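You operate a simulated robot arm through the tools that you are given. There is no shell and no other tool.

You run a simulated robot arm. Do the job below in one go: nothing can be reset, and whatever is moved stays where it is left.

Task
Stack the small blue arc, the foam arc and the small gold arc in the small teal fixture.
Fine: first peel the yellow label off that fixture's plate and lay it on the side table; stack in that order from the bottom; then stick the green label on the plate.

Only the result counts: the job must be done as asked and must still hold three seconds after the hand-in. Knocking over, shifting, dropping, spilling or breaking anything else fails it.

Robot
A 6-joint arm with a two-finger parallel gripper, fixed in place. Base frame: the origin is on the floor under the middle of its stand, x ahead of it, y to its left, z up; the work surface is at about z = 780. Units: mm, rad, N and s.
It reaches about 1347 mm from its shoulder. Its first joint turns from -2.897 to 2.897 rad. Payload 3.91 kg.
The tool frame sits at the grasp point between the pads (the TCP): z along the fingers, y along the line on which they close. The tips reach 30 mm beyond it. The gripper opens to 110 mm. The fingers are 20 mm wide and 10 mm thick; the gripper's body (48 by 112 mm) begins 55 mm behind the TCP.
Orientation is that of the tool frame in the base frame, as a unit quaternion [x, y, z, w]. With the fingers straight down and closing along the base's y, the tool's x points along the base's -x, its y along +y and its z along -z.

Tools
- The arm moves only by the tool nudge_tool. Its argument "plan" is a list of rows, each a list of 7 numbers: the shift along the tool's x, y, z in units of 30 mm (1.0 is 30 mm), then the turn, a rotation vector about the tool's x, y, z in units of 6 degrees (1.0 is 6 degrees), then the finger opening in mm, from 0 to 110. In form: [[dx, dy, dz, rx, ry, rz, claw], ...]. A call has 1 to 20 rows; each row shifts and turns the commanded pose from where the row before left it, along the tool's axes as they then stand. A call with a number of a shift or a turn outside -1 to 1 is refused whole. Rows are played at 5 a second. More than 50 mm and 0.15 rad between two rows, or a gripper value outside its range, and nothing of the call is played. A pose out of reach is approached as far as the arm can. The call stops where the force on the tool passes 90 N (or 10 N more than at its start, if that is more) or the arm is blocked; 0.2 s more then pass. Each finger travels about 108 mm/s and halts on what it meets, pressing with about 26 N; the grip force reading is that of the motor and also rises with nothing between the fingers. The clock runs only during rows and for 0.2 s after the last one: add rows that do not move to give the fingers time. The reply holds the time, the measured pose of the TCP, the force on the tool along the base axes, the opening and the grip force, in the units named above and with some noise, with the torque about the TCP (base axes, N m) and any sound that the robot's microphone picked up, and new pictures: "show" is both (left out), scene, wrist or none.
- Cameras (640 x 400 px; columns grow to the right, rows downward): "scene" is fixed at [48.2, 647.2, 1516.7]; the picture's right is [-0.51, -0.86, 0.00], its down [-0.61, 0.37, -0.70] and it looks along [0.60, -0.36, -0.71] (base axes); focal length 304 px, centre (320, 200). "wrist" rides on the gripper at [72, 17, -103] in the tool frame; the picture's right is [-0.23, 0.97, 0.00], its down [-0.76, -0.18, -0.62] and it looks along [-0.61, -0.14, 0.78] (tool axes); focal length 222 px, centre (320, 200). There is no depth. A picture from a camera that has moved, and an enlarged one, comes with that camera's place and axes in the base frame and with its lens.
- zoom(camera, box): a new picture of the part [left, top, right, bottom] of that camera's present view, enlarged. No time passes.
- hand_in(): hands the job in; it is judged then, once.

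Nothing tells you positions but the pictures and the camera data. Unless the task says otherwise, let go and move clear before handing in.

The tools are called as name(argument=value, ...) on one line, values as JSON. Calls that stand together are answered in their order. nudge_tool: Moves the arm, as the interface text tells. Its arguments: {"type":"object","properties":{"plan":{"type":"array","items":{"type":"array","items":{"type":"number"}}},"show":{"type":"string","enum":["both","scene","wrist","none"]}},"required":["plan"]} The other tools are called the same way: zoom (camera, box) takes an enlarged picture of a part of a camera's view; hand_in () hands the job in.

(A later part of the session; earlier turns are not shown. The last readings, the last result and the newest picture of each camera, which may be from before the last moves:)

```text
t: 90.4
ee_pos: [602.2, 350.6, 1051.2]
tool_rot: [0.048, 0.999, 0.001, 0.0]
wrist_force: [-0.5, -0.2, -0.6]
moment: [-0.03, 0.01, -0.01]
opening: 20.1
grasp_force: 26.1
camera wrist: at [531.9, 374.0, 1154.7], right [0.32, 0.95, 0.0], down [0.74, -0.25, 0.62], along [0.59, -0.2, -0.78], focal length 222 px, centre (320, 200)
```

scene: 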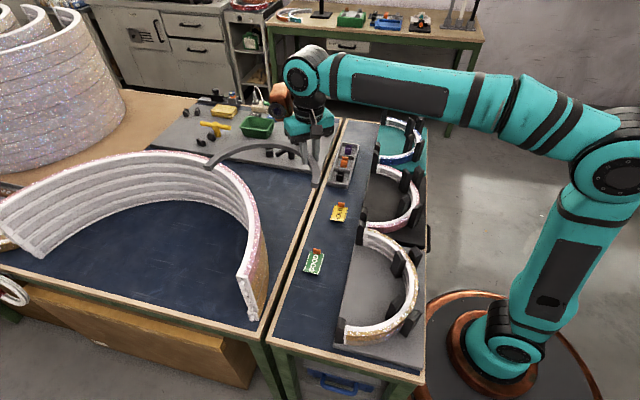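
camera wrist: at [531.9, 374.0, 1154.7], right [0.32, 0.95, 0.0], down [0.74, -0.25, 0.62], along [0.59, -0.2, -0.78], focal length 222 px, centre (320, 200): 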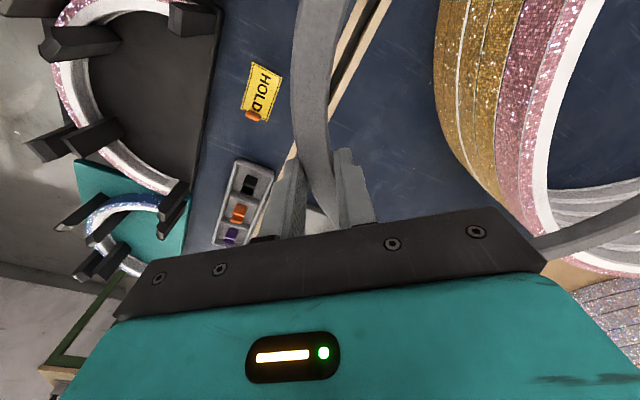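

Now rotate the foam 90° clockwise in place.

nudge_tool(plan=[[0, 0, 0, 0, 0, 0.6, 16], [0, 0, 0, 0, 0, 0.9, 16], [0, 0, 0, 0, 0, 0.9, 16], [0, 0, 0, 0, 0, 0.9, 16], [0, 0, 0, 0, 0, 0.9, 16], [0, 0, 0, 0, 0, 0.9, 16], [0, 0, 0, 0, 0, 0.9, 16], [0, 0, 0, 0, 0, 0.9, 16], [0, 0, 0, 0, 0, 0.9, 16], [0, 0, 0, 0, 0, 0.9, 16], [0, 0, 0, 0, 0, 0.9, 16], [0, 0, 0, 0, 0, 0.9, 16], [0, 0, 0, 0, 0, 0.9, 16], [0, 0, 0, 0, 0, 0.9, 16], [0, 0, 0, 0, 0, 0.9, 16], [0, 0, 0, 0, 0, 0.9, 16], [0, 0, 0, 0, 0, 0.9, 16], [0, 0, 0, 0, 0, 0, 16]], show="both")

zoom(camera="scene", box=[230, 40, 440, 200])

```text
t: 94.2
ee_pos: [600.6, 351.7, 1050.2]
tool_rot: [0.74, 0.672, 0.001, -0.001]
wrist_force: [-0.5, -0.5, -0.1]
moment: [0.03, 0.05, -0.04]
opening: 19.7
grasp_force: 26.7
camera wrist: at [625.0, 421.1, 1154.6], right [0.95, -0.32, 0.0], down [-0.25, -0.74, 0.62], along [-0.2, -0.59, -0.78], focal length 222 px, centre (320, 200)
```

scene: 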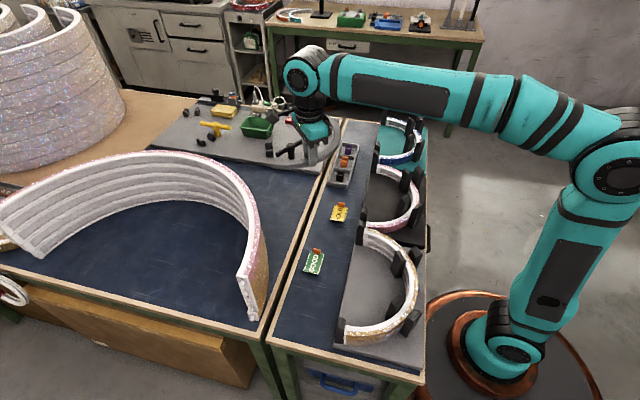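
wrist: 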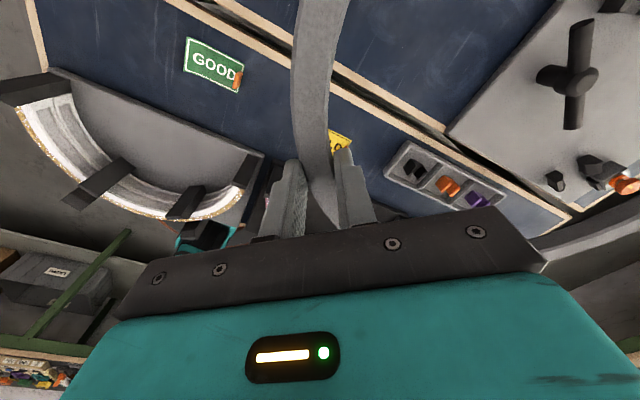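

```text
2.50 times, centred on (335, 120) of scene
camera zoom: at [48.2, 647.2, 1516.7], right [-0.51, -0.86, 0.0], down [-0.61, 0.37, -0.7], along [0.6, -0.36, -0.71], focal length 761 px, centre (282, 400)
```

zoom: 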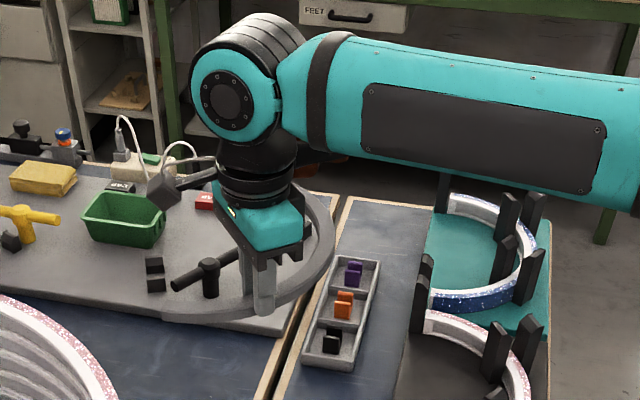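

The foam now has the fixture's orientation. Carry it over to the teal fixture.

nudge_tool(plan=[[-0.5, 0.13, 0, 0, 0, 0, 16], [-0.946, 0.245, 0, 0, 0, 0, 16], [-0.946, 0.245, 0, 0, 0, 0, 16], [-0.946, 0.245, 0, 0, 0, 0, 16], [-0.946, 0.245, 0, 0, 0, 0, 16], [-0.946, 0.245, 0, 0, 0, 0, 16], [-0.946, 0.245, 0, 0, 0, 0, 16], [-0.946, 0.245, 0, 0, 0, 0, 16], [-0.946, 0.245, 0, 0, 0, 0, 16], [-0.946, 0.245, 0, 0, 0, 0, 16], [-0.946, 0.245, 0, 0, 0, 0, 16], [-0.946, 0.245, 0, 0, 0, 0, 16], [-0.946, 0.245, 0, 0, 0, 0, 16], [-0.946, 0.245, 0, 0, 0, 0, 16], [-0.946, 0.245, 0, 0, 0, 0, 16], [-0.446, 0.115, 0, 0, 0, 0, 16], [0, 0, 0, 0, 0, 0, 16]], show="both")

zoom(camera="wrist", box=[160, 0, 480, 200])

zoom(camera="scene", box=[320, 50, 450, 190])

```text
t: 97.8
ee_pos: [667.3, -83.5, 1049.6]
tool_rot: [0.741, 0.672, 0.0, -0.001]
wrist_force: [-0.1, 0.7, 0.1]
moment: [-0.01, 0.05, 0.03]
opening: 19.8
grasp_force: 26.6
camera wrist: at [691.4, -13.8, 1152.9], right [0.95, -0.32, 0.0], down [-0.25, -0.74, 0.62], along [-0.2, -0.59, -0.78], focal length 222 px, centre (320, 200)
```

scene: 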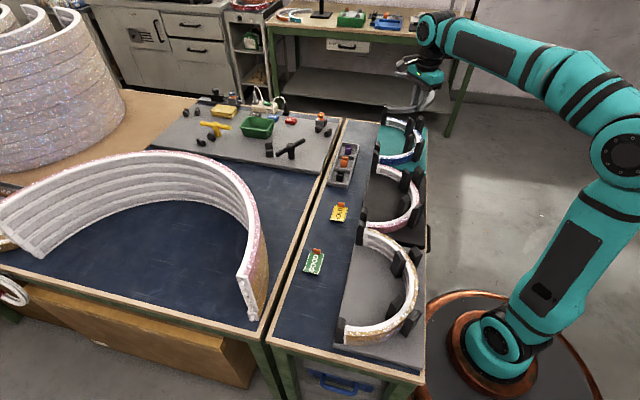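
wrist: 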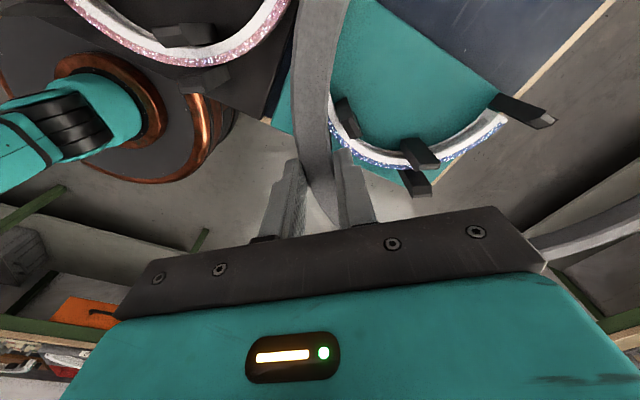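

```text
2.00 times, centred on (320, 100) of wrist
camera zoom: at [691.4, -13.8, 1152.9], right [0.95, -0.32, 0.0], down [-0.25, -0.74, 0.62], along [-0.2, -0.59, -0.78], focal length 444 px, centre (320, 400)
```

zoom: 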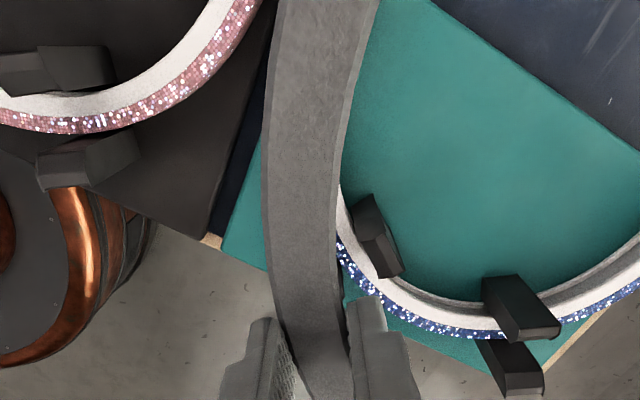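

```text
2.86 times, centred on (385, 120) of scene
camera zoom: at [48.2, 647.2, 1516.7], right [-0.51, -0.86, 0.0], down [-0.61, 0.37, -0.7], along [0.6, -0.36, -0.71], focal length 870 px, centre (134, 429)
```

zoom: 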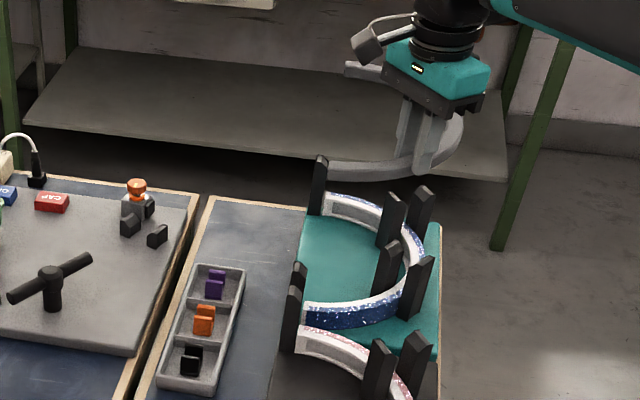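

zoom(camera="wrist", box=[310, 80, 470, 180])

zoom(camera="wrist", box=[400, 80, 560, 180])

```text
4.00 times, centred on (390, 130) of wrist
camera zoom: at [691.4, -13.8, 1152.9], right [0.95, -0.32, 0.0], down [-0.25, -0.74, 0.62], along [-0.2, -0.59, -0.78], focal length 888 px, centre (40, 480)
```

zoom: 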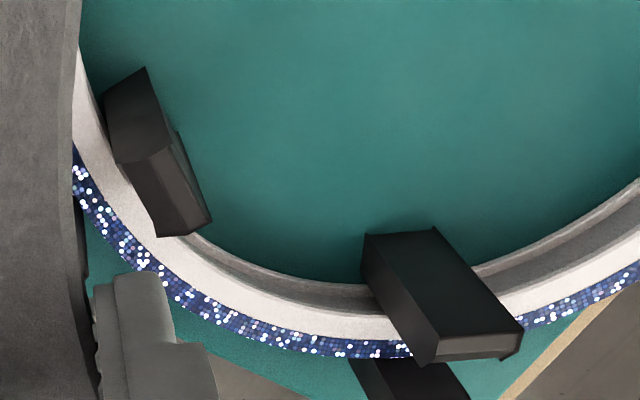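

```text
4.00 times, centred on (480, 130) of wrist
camera zoom: at [691.4, -13.8, 1152.9], right [0.95, -0.32, 0.0], down [-0.25, -0.74, 0.62], along [-0.2, -0.59, -0.78], focal length 888 px, centre (-320, 480)
```

zoom: 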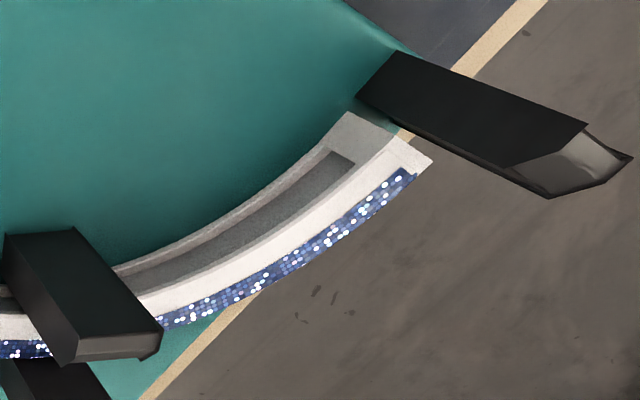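

Circle fits put the blue stack's centre at about (808, -97), and the held foam's centre is within ~2 mm of it. I'll apply the small correction and lower to just above the post tops to check.

nudge_tool(plan=[[0.023, 0.068, 0.5, 0, 0, 0, 16], [0, 0, 0.8, 0, 0, 0, 16], [0, 0, 0.8, 0, 0, 0, 16], [0, 0, 0.8, 0, 0, 0, 16], [0, 0, 0.6, 0, 0, 0, 16], [0, 0, 0.2, 0, 0, 0, 16], [0, 0, 0, 0, 0, 0, 16], [0, 0, 0, 0, 0, 0, 16]], show="both")

zoom(camera="wrist", box=[250, 0, 570, 200])

zoom(camera="scene", box=[360, 90, 440, 180])

```text
t: 99.6
ee_pos: [672.1, -84.1, 939.4]
tool_rot: [0.74, 0.672, 0.002, -0.001]
wrist_force: [-0.2, -1.3, 0.1]
moment: [0.02, 0.01, 0.0]
opening: 20.1
grasp_force: 26.0
camera wrist: at [696.3, -14.2, 1043.3], right [0.95, -0.32, 0.0], down [-0.25, -0.74, 0.62], along [-0.2, -0.59, -0.78], focal length 222 px, centre (320, 200)
```

scene: 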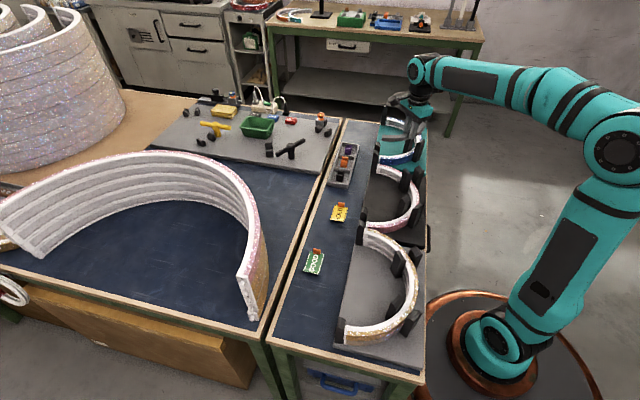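
wrist: 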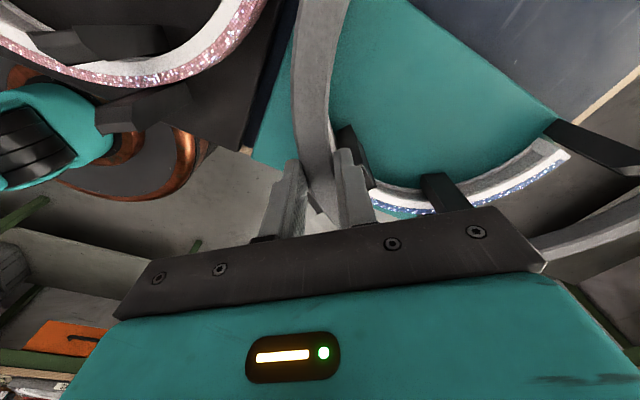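

```text
2.00 times, centred on (410, 100) of wrist
camera zoom: at [696.3, -14.2, 1043.3], right [0.95, -0.32, 0.0], down [-0.25, -0.74, 0.62], along [-0.2, -0.59, -0.78], focal length 444 px, centre (140, 400)
```

zoom: 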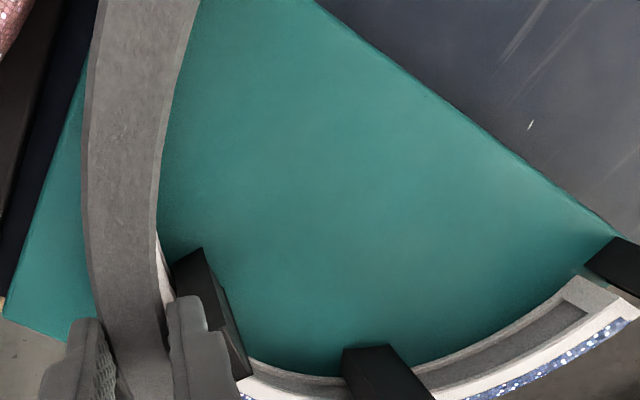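

```text
4.44 times, centred on (400, 135) of scene
camera zoom: at [48.2, 647.2, 1516.7], right [-0.51, -0.86, 0.0], down [-0.61, 0.37, -0.7], along [0.6, -0.36, -0.71], focal length 1352 px, centre (-36, 489)
```

zoom: 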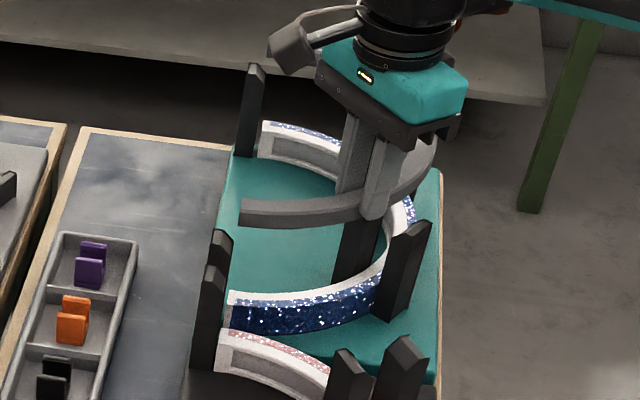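

Foam looks well aligned over the blue arc. I'll take a couple more pose readings to average out noise before the final correction.

nudge_tool(plan=[[0, 0, 0, 0, 0, 0, 16]], show="none")

nudge_tool(plan=[[0, 0, 0, 0, 0, 0, 16]], show="none")

nudge_tool(plan=[[0, 0, 0, 0, 0, 0, 16]], show="none")

zoom(camera="wrist", box=[300, 110, 420, 185])

zoom(camera="wrist", box=[460, 100, 620, 200])

```text
t: 100.0
ee_pos: [671.8, -84.6, 938.6]
tool_rot: [0.74, 0.673, 0.001, 0.0]
wrist_force: [0.2, 0.3, 0.0]
moment: [0.01, 0.01, 0.0]
opening: 19.8
grasp_force: 26.3
```

```text
t: 100.4
ee_pos: [672.3, -85.2, 940.2]
tool_rot: [0.74, 0.673, 0.0, 0.0]
wrist_force: [1.2, -0.6, -0.7]
moment: [0.0, 0.01, 0.02]
opening: 19.7
grasp_force: 26.1
```

```text
t: 100.8
ee_pos: [672.4, -85.0, 939.6]
tool_rot: [0.74, 0.672, 0.001, 0.0]
wrist_force: [1.0, 0.4, -1.0]
moment: [0.02, 0.01, -0.03]
opening: 19.6
grasp_force: 26.1
```

```text
5.33 times, centred on (360, 148) of wrist
camera zoom: at [696.3, -14.2, 1043.3], right [0.95, -0.32, 0.0], down [-0.25, -0.74, 0.62], along [-0.2, -0.59, -0.78], focal length 1185 px, centre (107, 480)
```

zoom: 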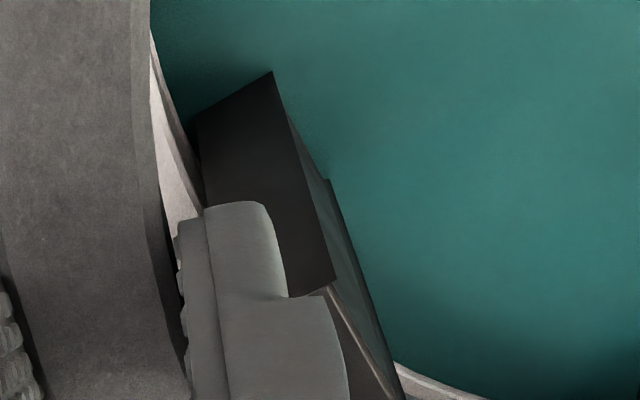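

```text
4.00 times, centred on (540, 150) of wrist
camera zoom: at [696.3, -14.2, 1043.3], right [0.95, -0.32, 0.0], down [-0.25, -0.74, 0.62], along [-0.2, -0.59, -0.78], focal length 888 px, centre (-560, 400)
```

zoom: 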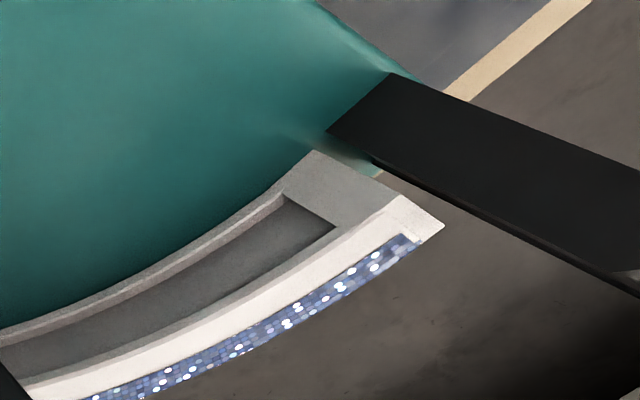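

Readings are consistent at (672.2, -84.7). I'll apply a small correction to (669.7, -83.3) and descend partway between the posts.

nudge_tool(plan=[[0.039, -0.086, 0, 0, 0, 0, 16], [0, 0, 0, 0, 0, 0, 16], [0, 0, 0, 0, 0, 0, 16]], show="none")

nudge_tool(plan=[[0, 0, 0.2, 0, 0, 0, 16], [0, 0, 0.2, 0, 0, 0, 16], [0, 0, 0.2, 0, 0, 0, 16], [0, 0, 0.2, 0, 0, 0, 16], [0, 0, 0, 0, 0, 0, 16]], show="wrist")

zoom(camera="scene", box=[360, 90, 440, 180])

```text
t: 101.6
ee_pos: [669.9, -82.3, 940.3]
tool_rot: [0.74, 0.673, 0.001, 0.0]
wrist_force: [0.4, 0.9, -0.3]
moment: [0.0, 0.03, -0.01]
opening: 19.9
grasp_force: 25.4
```

```text
t: 102.8
ee_pos: [669.6, -80.7, 915.4]
tool_rot: [0.74, 0.673, 0.0, -0.001]
wrist_force: [0.0, -0.5, 0.0]
moment: [-0.01, 0.04, 0.02]
opening: 19.4
grasp_force: 25.9
camera wrist: at [694.1, -11.6, 1019.4], right [0.95, -0.32, 0.0], down [-0.25, -0.74, 0.62], along [-0.2, -0.59, -0.78], focal length 222 px, centre (320, 200)
```

wrist: 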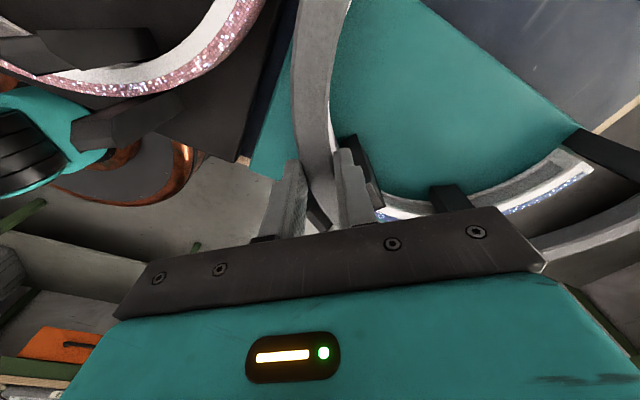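

```text
4.44 times, centred on (400, 135) of scene
camera zoom: at [48.2, 647.2, 1516.7], right [-0.51, -0.86, 0.0], down [-0.61, 0.37, -0.7], along [0.6, -0.36, -0.71], focal length 1352 px, centre (-36, 489)
```

zoom: 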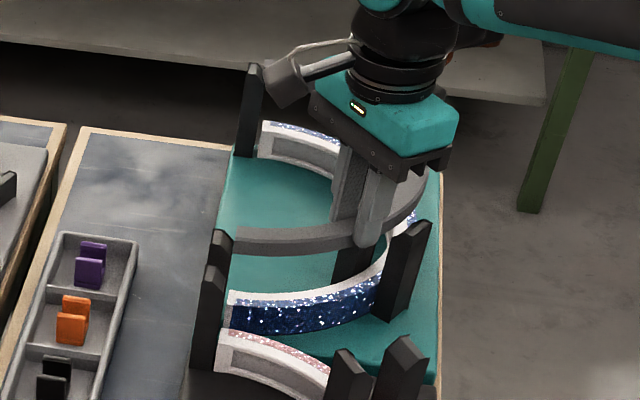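

zoom(camera="scene", box=[395, 130, 435, 155])

zoom(camera="scene", box=[395, 130, 425, 150])

zoom(camera="scene", box=[400, 135, 420, 165])

zoom(camera="scene", box=[380, 100, 420, 160])

```text
16.00 times, centred on (415, 142) of scene
camera zoom: at [48.2, 647.2, 1516.7], right [-0.51, -0.86, 0.0], down [-0.61, 0.37, -0.7], along [0.6, -0.36, -0.71], focal length 4869 px, centre (-1200, 1120)
```

zoom: 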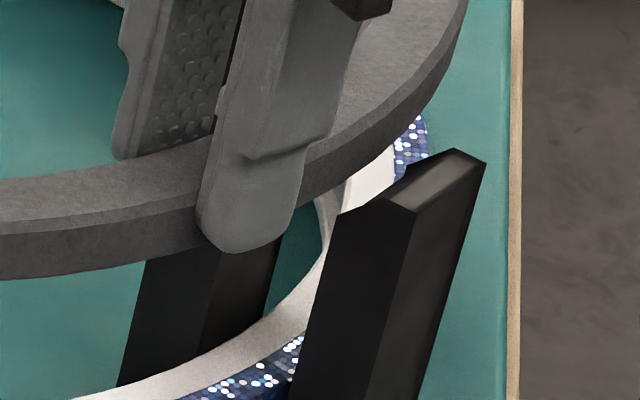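

```text
16.00 times, centred on (410, 140) of scene
camera zoom: at [48.2, 647.2, 1516.7], right [-0.51, -0.86, 0.0], down [-0.61, 0.37, -0.7], along [0.6, -0.36, -0.71], focal length 4869 px, centre (-1120, 1160)
```

zoom: 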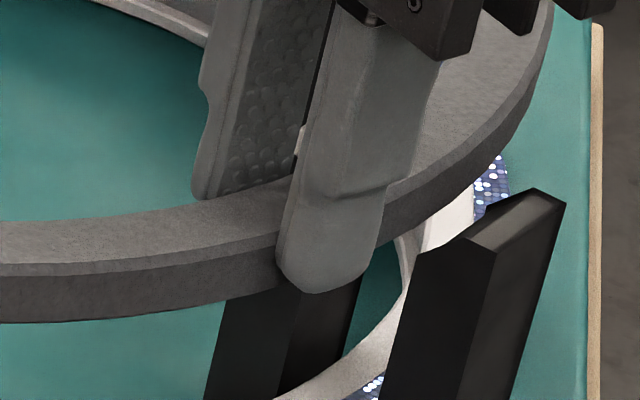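

```text
13.33 times, centred on (410, 150) of scene
camera zoom: at [48.2, 647.2, 1516.7], right [-0.51, -0.86, 0.0], down [-0.61, 0.37, -0.7], along [0.6, -0.36, -0.71], focal length 4058 px, centre (-880, 867)
```

zoom: 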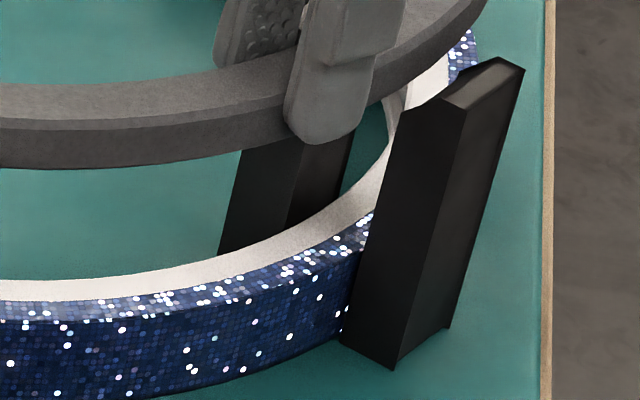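

```text
6.67 times, centred on (400, 130) of scene
camera zoom: at [48.2, 647.2, 1516.7], right [-0.51, -0.86, 0.0], down [-0.61, 0.37, -0.7], along [0.6, -0.36, -0.71], focal length 2029 px, centre (-213, 667)
```

zoom: 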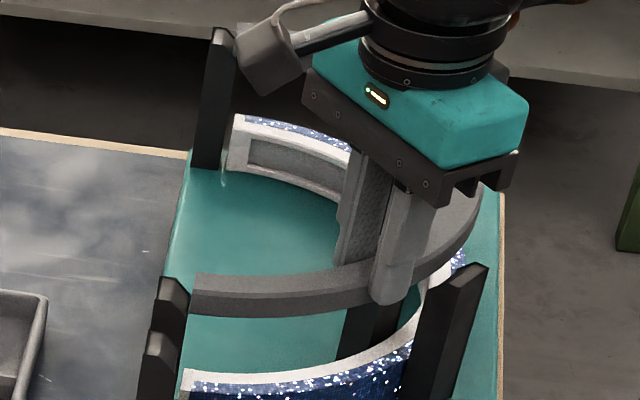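

zoom(camera="scene", box=[376, 130, 406, 165])

zoom(camera="wrist", box=[240, 80, 400, 230])

```text
11.43 times, centred on (391, 148) of scene
camera zoom: at [48.2, 647.2, 1516.7], right [-0.51, -0.86, 0.0], down [-0.61, 0.37, -0.7], along [0.6, -0.36, -0.71], focal length 3478 px, centre (-491, 800)
```

zoom: 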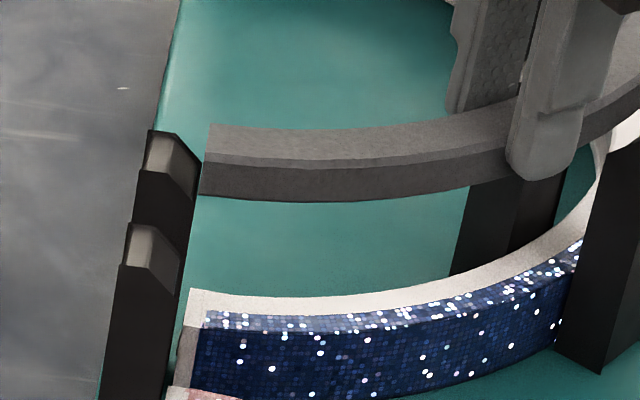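

```text
2.67 times, centred on (320, 155) of wrist
camera zoom: at [694.1, -11.6, 1019.4], right [0.95, -0.32, 0.0], down [-0.25, -0.74, 0.62], along [-0.2, -0.59, -0.78], focal length 592 px, centre (320, 320)
```

zoom: 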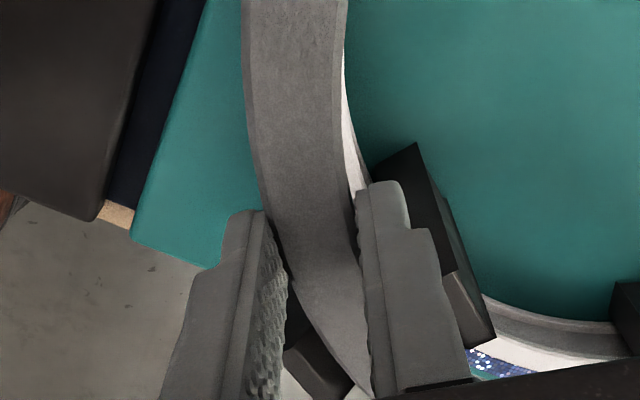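

The foam's near end has ~1 mm gap to the end post versus ~2 mm for the blue, so shift about 2 mm back and continue down slowly.

nudge_tool(plan=[[-0.06, 0.006, 0, 0, 0, 0, 16], [0, 0, 0, 0, 0, 0, 16], [0, 0, 0.15, 0, 0, 0, 16], [0, 0, 0.15, 0, 0, 0, 16], [0, 0, 0, 0, 0, 0, 16]], show="wrist")

zoom(camera="scene", box=[376, 130, 406, 165])

zoom(camera="scene", box=[360, 90, 440, 180])

zoom(camera="wrist", box=[240, 80, 400, 230])

```text
t: 104.0
ee_pos: [669.1, -82.3, 906.2]
tool_rot: [0.74, 0.672, 0.001, 0.0]
wrist_force: [0.0, -1.9, 2.4]
moment: [-0.32, -0.2, -0.16]
opening: 20.0
grasp_force: 26.1
camera wrist: at [693.7, -13.0, 1010.2], right [0.95, -0.32, 0.0], down [-0.25, -0.74, 0.62], along [-0.2, -0.59, -0.78], focal length 222 px, centre (320, 200)
```

wrist: 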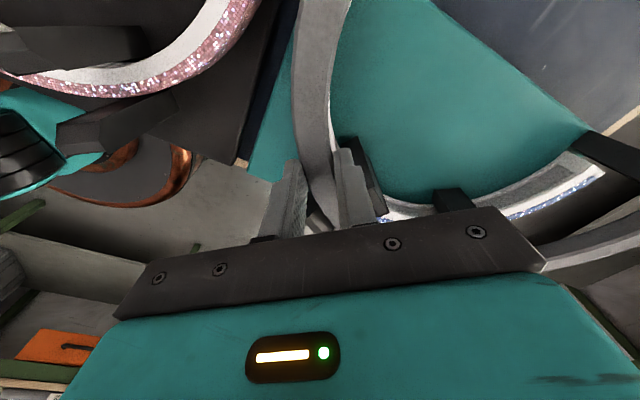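

```text
11.43 times, centred on (391, 148) of scene
camera zoom: at [48.2, 647.2, 1516.7], right [-0.51, -0.86, 0.0], down [-0.61, 0.37, -0.7], along [0.6, -0.36, -0.71], focal length 3478 px, centre (-491, 800)
```

zoom: 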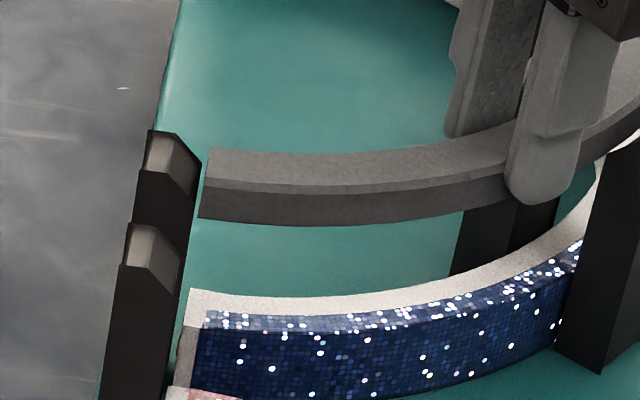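

```text
4.44 times, centred on (400, 135) of scene
camera zoom: at [48.2, 647.2, 1516.7], right [-0.51, -0.86, 0.0], down [-0.61, 0.37, -0.7], along [0.6, -0.36, -0.71], focal length 1352 px, centre (-36, 489)
```

zoom: 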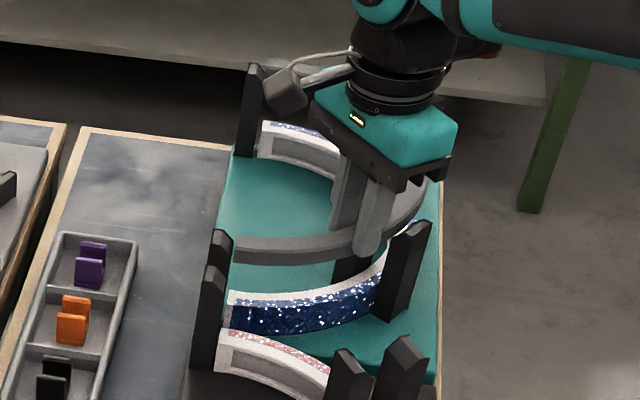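

```text
2.67 times, centred on (320, 155) of wrist
camera zoom: at [693.7, -13.0, 1010.2], right [0.95, -0.32, 0.0], down [-0.25, -0.74, 0.62], along [-0.2, -0.59, -0.78], focal length 592 px, centre (320, 320)
```

zoom: 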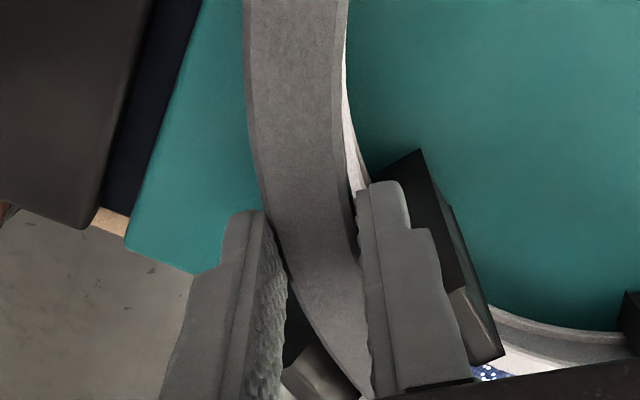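

A slight touch shows up in the moment reading, around the far post pair. I'll look closely at the far side before pushing.

zoom(camera="wrist", box=[480, 120, 640, 270])

zoom(camera="scene", box=[380, 95, 420, 135])

zoom(camera="wrist", box=[380, 160, 500, 235])

```text
2.67 times, centred on (560, 195) of wrist
camera zoom: at [693.7, -13.0, 1010.2], right [0.95, -0.32, 0.0], down [-0.25, -0.74, 0.62], along [-0.2, -0.59, -0.78], focal length 592 px, centre (-320, 213)
```

zoom: 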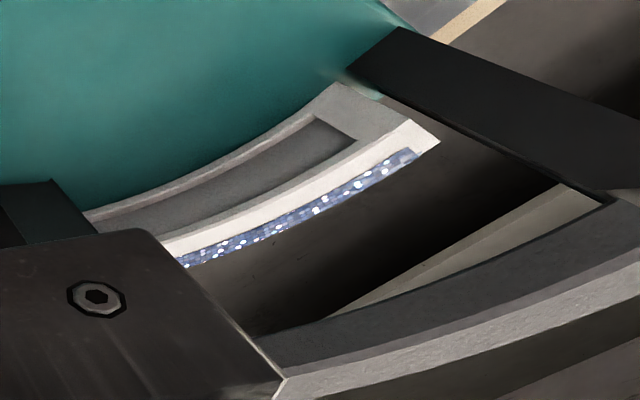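

```text
10.00 times, centred on (400, 115) of scene
camera zoom: at [48.2, 647.2, 1516.7], right [-0.51, -0.86, 0.0], down [-0.61, 0.37, -0.7], along [0.6, -0.36, -0.71], focal length 3043 px, centre (-480, 1050)
```

zoom: 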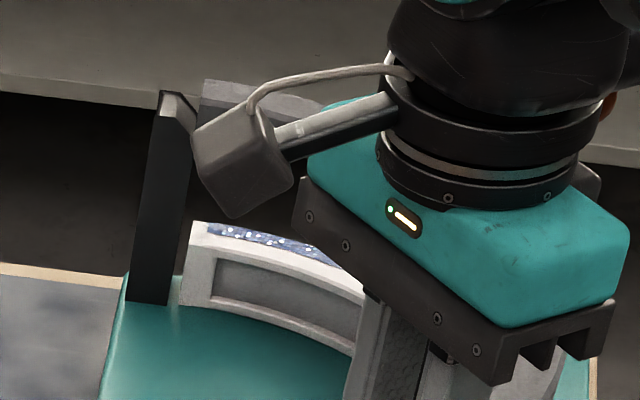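

```text
5.33 times, centred on (440, 198) of wrist
camera zoom: at [693.7, -13.0, 1010.2], right [0.95, -0.32, 0.0], down [-0.25, -0.74, 0.62], along [-0.2, -0.59, -0.78], focal length 1185 px, centre (-320, 213)
```

zoom: 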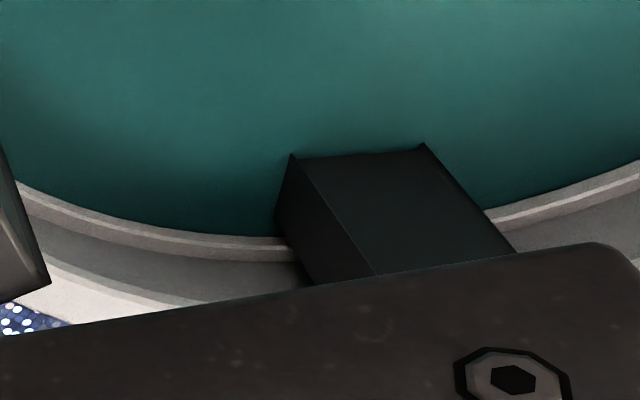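

The far end of the foam is tipped up ~10 mm, so it rides on the far inner post. The foam sits ~3.5 mm too far toward +e2. I'll raise it clear of the posts, then correct.

nudge_tool(plan=[[0, 0, -0.3, 0, 0, 0, 16], [0, 0, -0.4, 0, 0, 0, 16], [0, 0, -0.5, 0, 0, 0, 16], [0, 0, -0.2, 0, 0, 0, 16], [0, 0, 0, 0, 0, 0, 16]], show="wrist")

zoom(camera="scene", box=[375, 85, 425, 145])

zoom(camera="wrist", box=[480, 120, 640, 270])

```text
t: 105.2
ee_pos: [666.8, -83.3, 948.5]
tool_rot: [0.74, 0.673, 0.001, 0.0]
wrist_force: [0.7, 0.0, -0.9]
moment: [0.02, -0.01, 0.0]
opening: 20.0
grasp_force: 26.3
camera wrist: at [691.9, -13.7, 1052.8], right [0.95, -0.32, 0.0], down [-0.25, -0.74, 0.62], along [-0.2, -0.59, -0.78], focal length 222 px, centre (320, 200)
```

wrist: 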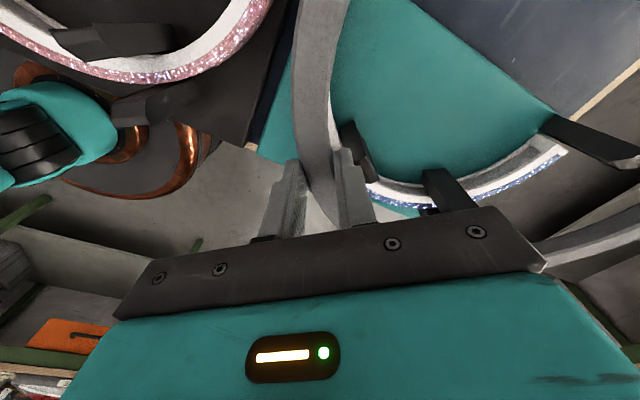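

```text
6.67 times, centred on (400, 115) of scene
camera zoom: at [48.2, 647.2, 1516.7], right [-0.51, -0.86, 0.0], down [-0.61, 0.37, -0.7], along [0.6, -0.36, -0.71], focal length 2029 px, centre (-213, 767)
```

zoom: 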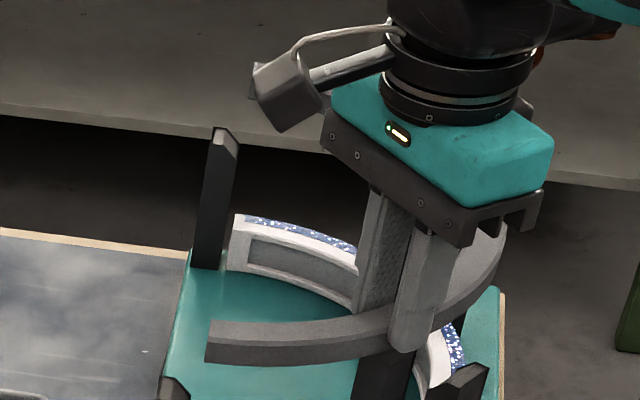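

```text
2.67 times, centred on (560, 195) of wrist
camera zoom: at [691.9, -13.7, 1052.8], right [0.95, -0.32, 0.0], down [-0.25, -0.74, 0.62], along [-0.2, -0.59, -0.78], focal length 592 px, centre (-320, 213)
```

zoom: 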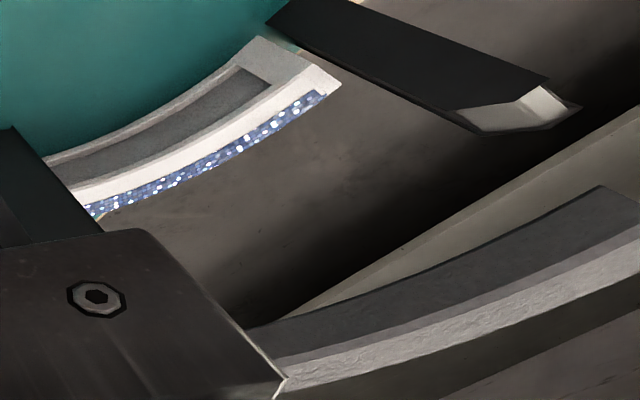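

zoom(camera="scene", box=[376, 120, 416, 150])

zoom(camera="wrist", box=[250, 0, 410, 100])

zoom(camera="wrist", box=[400, 120, 600, 245])

```text
13.33 times, centred on (396, 135) of scene
camera zoom: at [48.2, 647.2, 1516.7], right [-0.51, -0.86, 0.0], down [-0.61, 0.37, -0.7], along [0.6, -0.36, -0.71], focal length 4058 px, centre (-693, 1067)
```

zoom: 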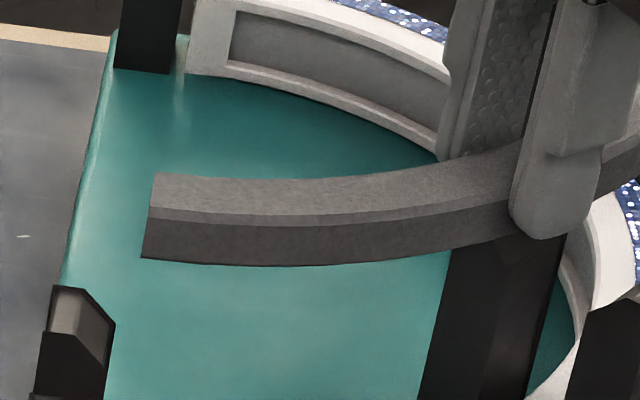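

```text
4.00 times, centred on (330, 50) of wrist
camera zoom: at [691.9, -13.7, 1052.8], right [0.95, -0.32, 0.0], down [-0.25, -0.74, 0.62], along [-0.2, -0.59, -0.78], focal length 888 px, centre (280, 800)
```

zoom: 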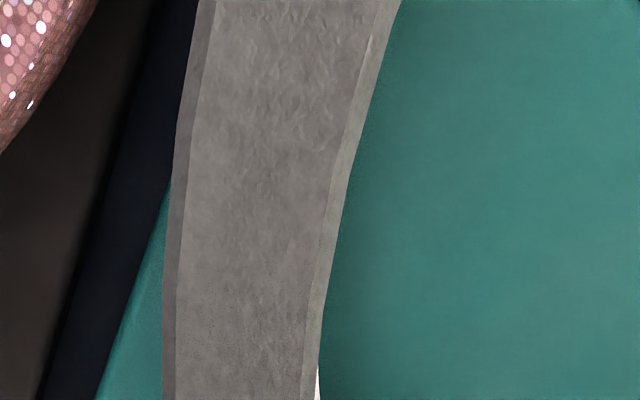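

```text
3.20 times, centred on (500, 182) of wrist
camera zoom: at [691.9, -13.7, 1052.8], right [0.95, -0.32, 0.0], down [-0.25, -0.74, 0.62], along [-0.2, -0.59, -0.78], focal length 711 px, centre (-256, 256)
```

zoom: 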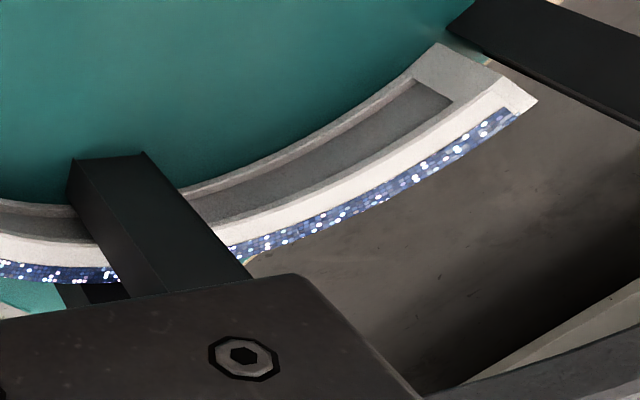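

nudge_tool(plan=[[0, 0, 0, 0, 0, 0, 16]], show="none")

nudge_tool(plan=[[0, 0, 0, 0, 0, 0, 16]], show="none")

nudge_tool(plan=[[0, 0, 0, 0, 0, 0, 16]], show="none")

```text
t: 105.6
ee_pos: [668.1, -84.0, 948.5]
tool_rot: [0.74, 0.672, 0.0, 0.0]
wrist_force: [-0.6, -0.5, 0.0]
moment: [0.02, 0.0, -0.03]
opening: 20.3
grasp_force: 26.2
```

```text
t: 106.0
ee_pos: [668.4, -84.4, 948.4]
tool_rot: [0.741, 0.672, 0.0, 0.0]
wrist_force: [-0.4, 0.4, 0.0]
moment: [0.01, 0.01, -0.01]
opening: 19.9
grasp_force: 26.4
```

```text
t: 106.4
ee_pos: [667.7, -83.7, 947.9]
tool_rot: [0.74, 0.673, 0.002, -0.001]
wrist_force: [0.5, 0.9, -0.4]
moment: [0.01, 0.01, -0.01]
opening: 19.8
grasp_force: 26.3
```

By comparing predicted and observed corners, the foam sits rotated ~1.1° in-plane and rolled ~2° in the grip (far end 8 mm high). I'll compensate with small tool rotations (rz +1.2°, rx +2.1°), plus a slight shift, and re-check.

nudge_tool(plan=[[-0.012, 0.03, 0, 0.17, 0, 0.1, 16], [0, 0, 0, 0.18, 0, 0.09, 16], [0, 0, 0, 0, 0, 0, 16], [0, 0, 0, 0, 0, 0, 16]], show="wrist")

zoom(camera="wrist", box=[480, 120, 640, 270])

zoom(camera="scene", box=[376, 120, 416, 150])

```text
t: 107.4
ee_pos: [669.0, -84.3, 948.4]
tool_rot: [0.747, 0.665, -0.011, -0.014]
wrist_force: [0.0, 0.4, -0.1]
moment: [0.05, 0.01, 0.04]
opening: 19.6
grasp_force: 25.8
camera wrist: at [698.0, -15.3, 1052.5], right [0.94, -0.34, -0.04], down [-0.24, -0.74, 0.63], along [-0.24, -0.58, -0.78], focal length 222 px, centre (320, 200)
```

wrist: 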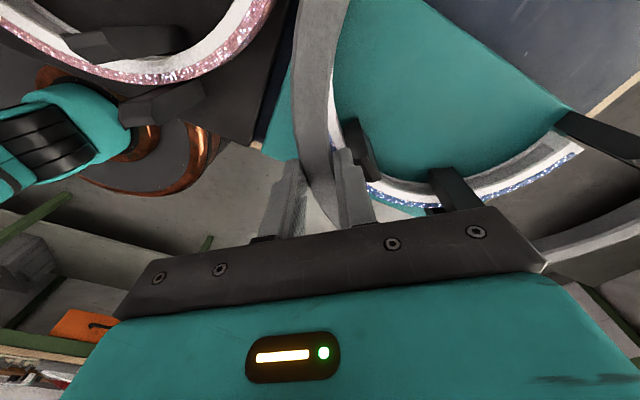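

```text
2.67 times, centred on (560, 195) of wrist
camera zoom: at [698.0, -15.3, 1052.5], right [0.94, -0.34, -0.04], down [-0.24, -0.74, 0.63], along [-0.24, -0.58, -0.78], focal length 592 px, centre (-320, 213)
```

zoom: 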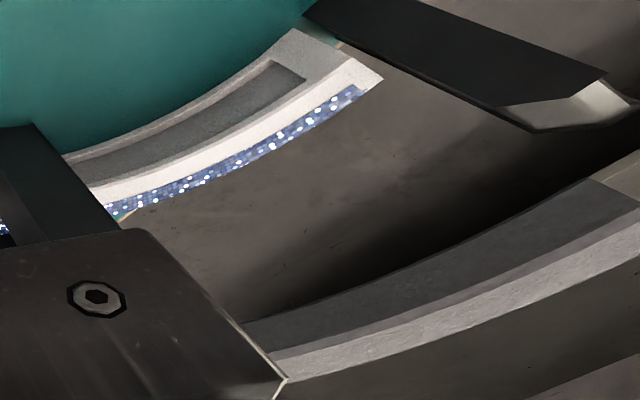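

```text
13.33 times, centred on (396, 135) of scene
camera zoom: at [48.2, 647.2, 1516.7], right [-0.51, -0.86, 0.0], down [-0.61, 0.37, -0.7], along [0.6, -0.36, -0.71], focal length 4058 px, centre (-693, 1067)
```

zoom: 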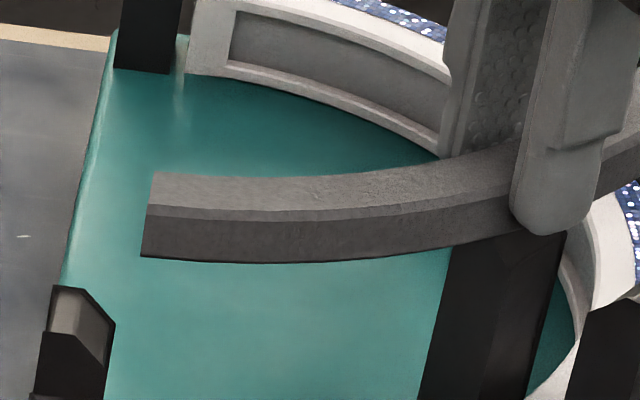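

Alignment now agrees with prediction within ~1 mm. Descend again in small steps.

nudge_tool(plan=[[0, 0, 0.3, 0, 0, 0, 16], [0, 0, 0.3, 0, 0, 0, 16], [0, 0, 0.2, 0, 0, 0, 16], [0, 0, 0.2, 0, 0, 0, 16], [0, 0, 0.2, 0, 0, 0, 16], [0, 0, 0, 0, 0, 0, 16]], show="wrist")

nudge_tool(plan=[[0, 0, 0, 0, 0, 0, 16]], show="none")

zoom(camera="scene", box=[376, 130, 406, 165])

zoom(camera="scene", box=[380, 90, 420, 130])

```text
t: 108.8
ee_pos: [667.6, -84.1, 912.1]
tool_rot: [0.746, 0.665, -0.011, -0.015]
wrist_force: [-0.5, -0.1, 0.4]
moment: [0.01, 0.04, -0.01]
opening: 20.1
grasp_force: 26.2
camera wrist: at [696.7, -15.1, 1016.6], right [0.94, -0.34, -0.04], down [-0.24, -0.74, 0.63], along [-0.24, -0.58, -0.78], focal length 222 px, centre (320, 200)
```

wrist: 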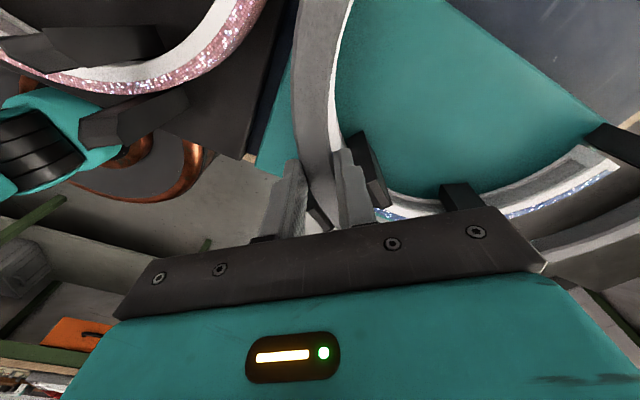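

```text
t: 109.2
ee_pos: [668.3, -83.5, 913.2]
tool_rot: [0.746, 0.665, -0.013, -0.015]
wrist_force: [0.2, -0.3, -1.0]
moment: [0.02, 0.01, 0.01]
opening: 19.9
grasp_force: 26.0
```

```text
11.43 times, centred on (391, 148) of scene
camera zoom: at [48.2, 647.2, 1516.7], right [-0.51, -0.86, 0.0], down [-0.61, 0.37, -0.7], along [0.6, -0.36, -0.71], focal length 3478 px, centre (-491, 800)
```

zoom: 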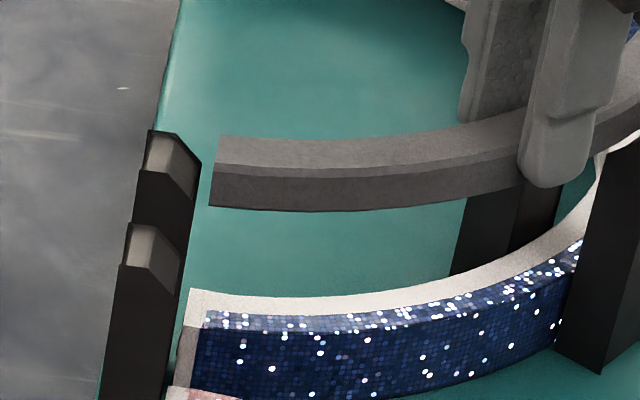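

```text
10.00 times, centred on (400, 110) of scene
camera zoom: at [48.2, 647.2, 1516.7], right [-0.51, -0.86, 0.0], down [-0.61, 0.37, -0.7], along [0.6, -0.36, -0.71], focal length 3043 px, centre (-480, 1100)
```

zoom: 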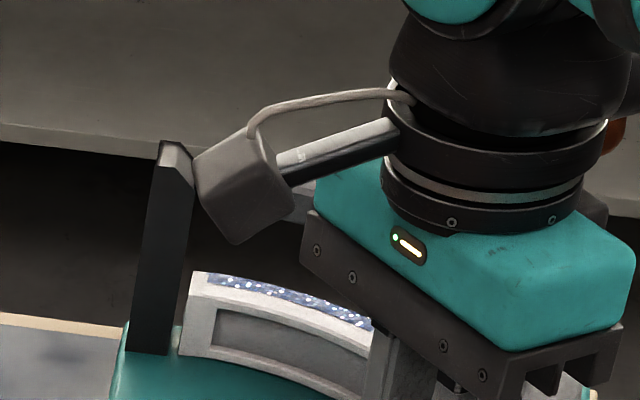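

No contact now. Continue down.

nudge_tool(plan=[[0, 0, 0.15, 0, 0, 0, 16], [0, 0, 0.15, 0, 0, 0, 16], [0, 0, 0.15, 0, 0, 0, 16], [0, 0, 0, 0, 0, 0, 16]], show="none")

nudge_tool(plan=[[0, 0, 0, 0, 0, 0, 16]], show="wrist")

zoom(camera="scene", box=[380, 90, 420, 130])

zoom(camera="scene", box=[376, 130, 426, 170])

```text
t: 110.2
ee_pos: [667.9, -83.3, 899.1]
tool_rot: [0.746, 0.665, -0.012, -0.015]
wrist_force: [13.0, 2.6, 4.7]
moment: [-0.13, -0.36, 0.33]
opening: 19.9
grasp_force: 25.6
```

```text
t: 110.6
ee_pos: [667.3, -84.3, 898.0]
tool_rot: [0.746, 0.666, -0.012, -0.015]
wrist_force: [13.3, 2.5, -1.0]
moment: [0.15, -0.36, 0.36]
opening: 20.0
grasp_force: 26.4
camera wrist: at [696.6, -14.1, 1002.2], right [0.94, -0.34, -0.04], down [-0.24, -0.74, 0.63], along [-0.24, -0.58, -0.78], focal length 222 px, centre (320, 200)
```

wrist: 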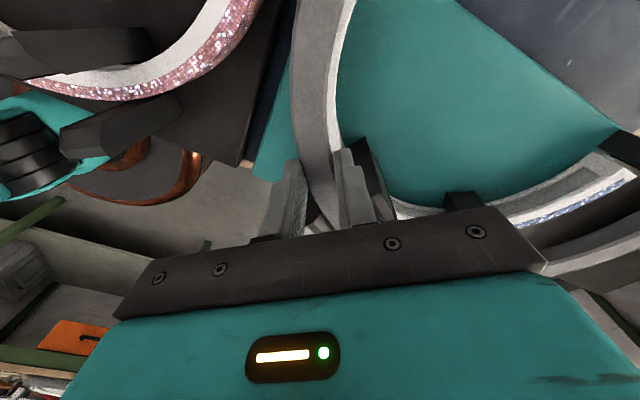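

```text
10.00 times, centred on (400, 110) of scene
camera zoom: at [48.2, 647.2, 1516.7], right [-0.51, -0.86, 0.0], down [-0.61, 0.37, -0.7], along [0.6, -0.36, -0.71], focal length 3043 px, centre (-480, 1100)
```

zoom: 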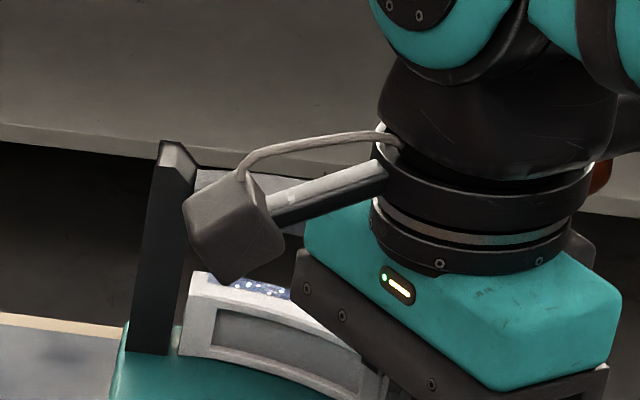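

```text
10.00 times, centred on (401, 150) of scene
camera zoom: at [48.2, 647.2, 1516.7], right [-0.51, -0.86, 0.0], down [-0.61, 0.37, -0.7], along [0.6, -0.36, -0.71], focal length 3043 px, centre (-490, 700)
```

zoom: 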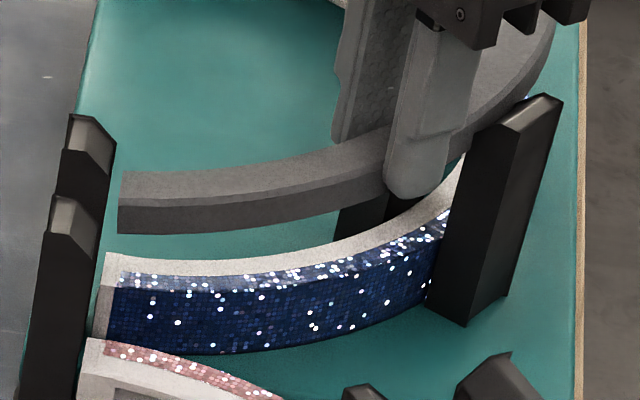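

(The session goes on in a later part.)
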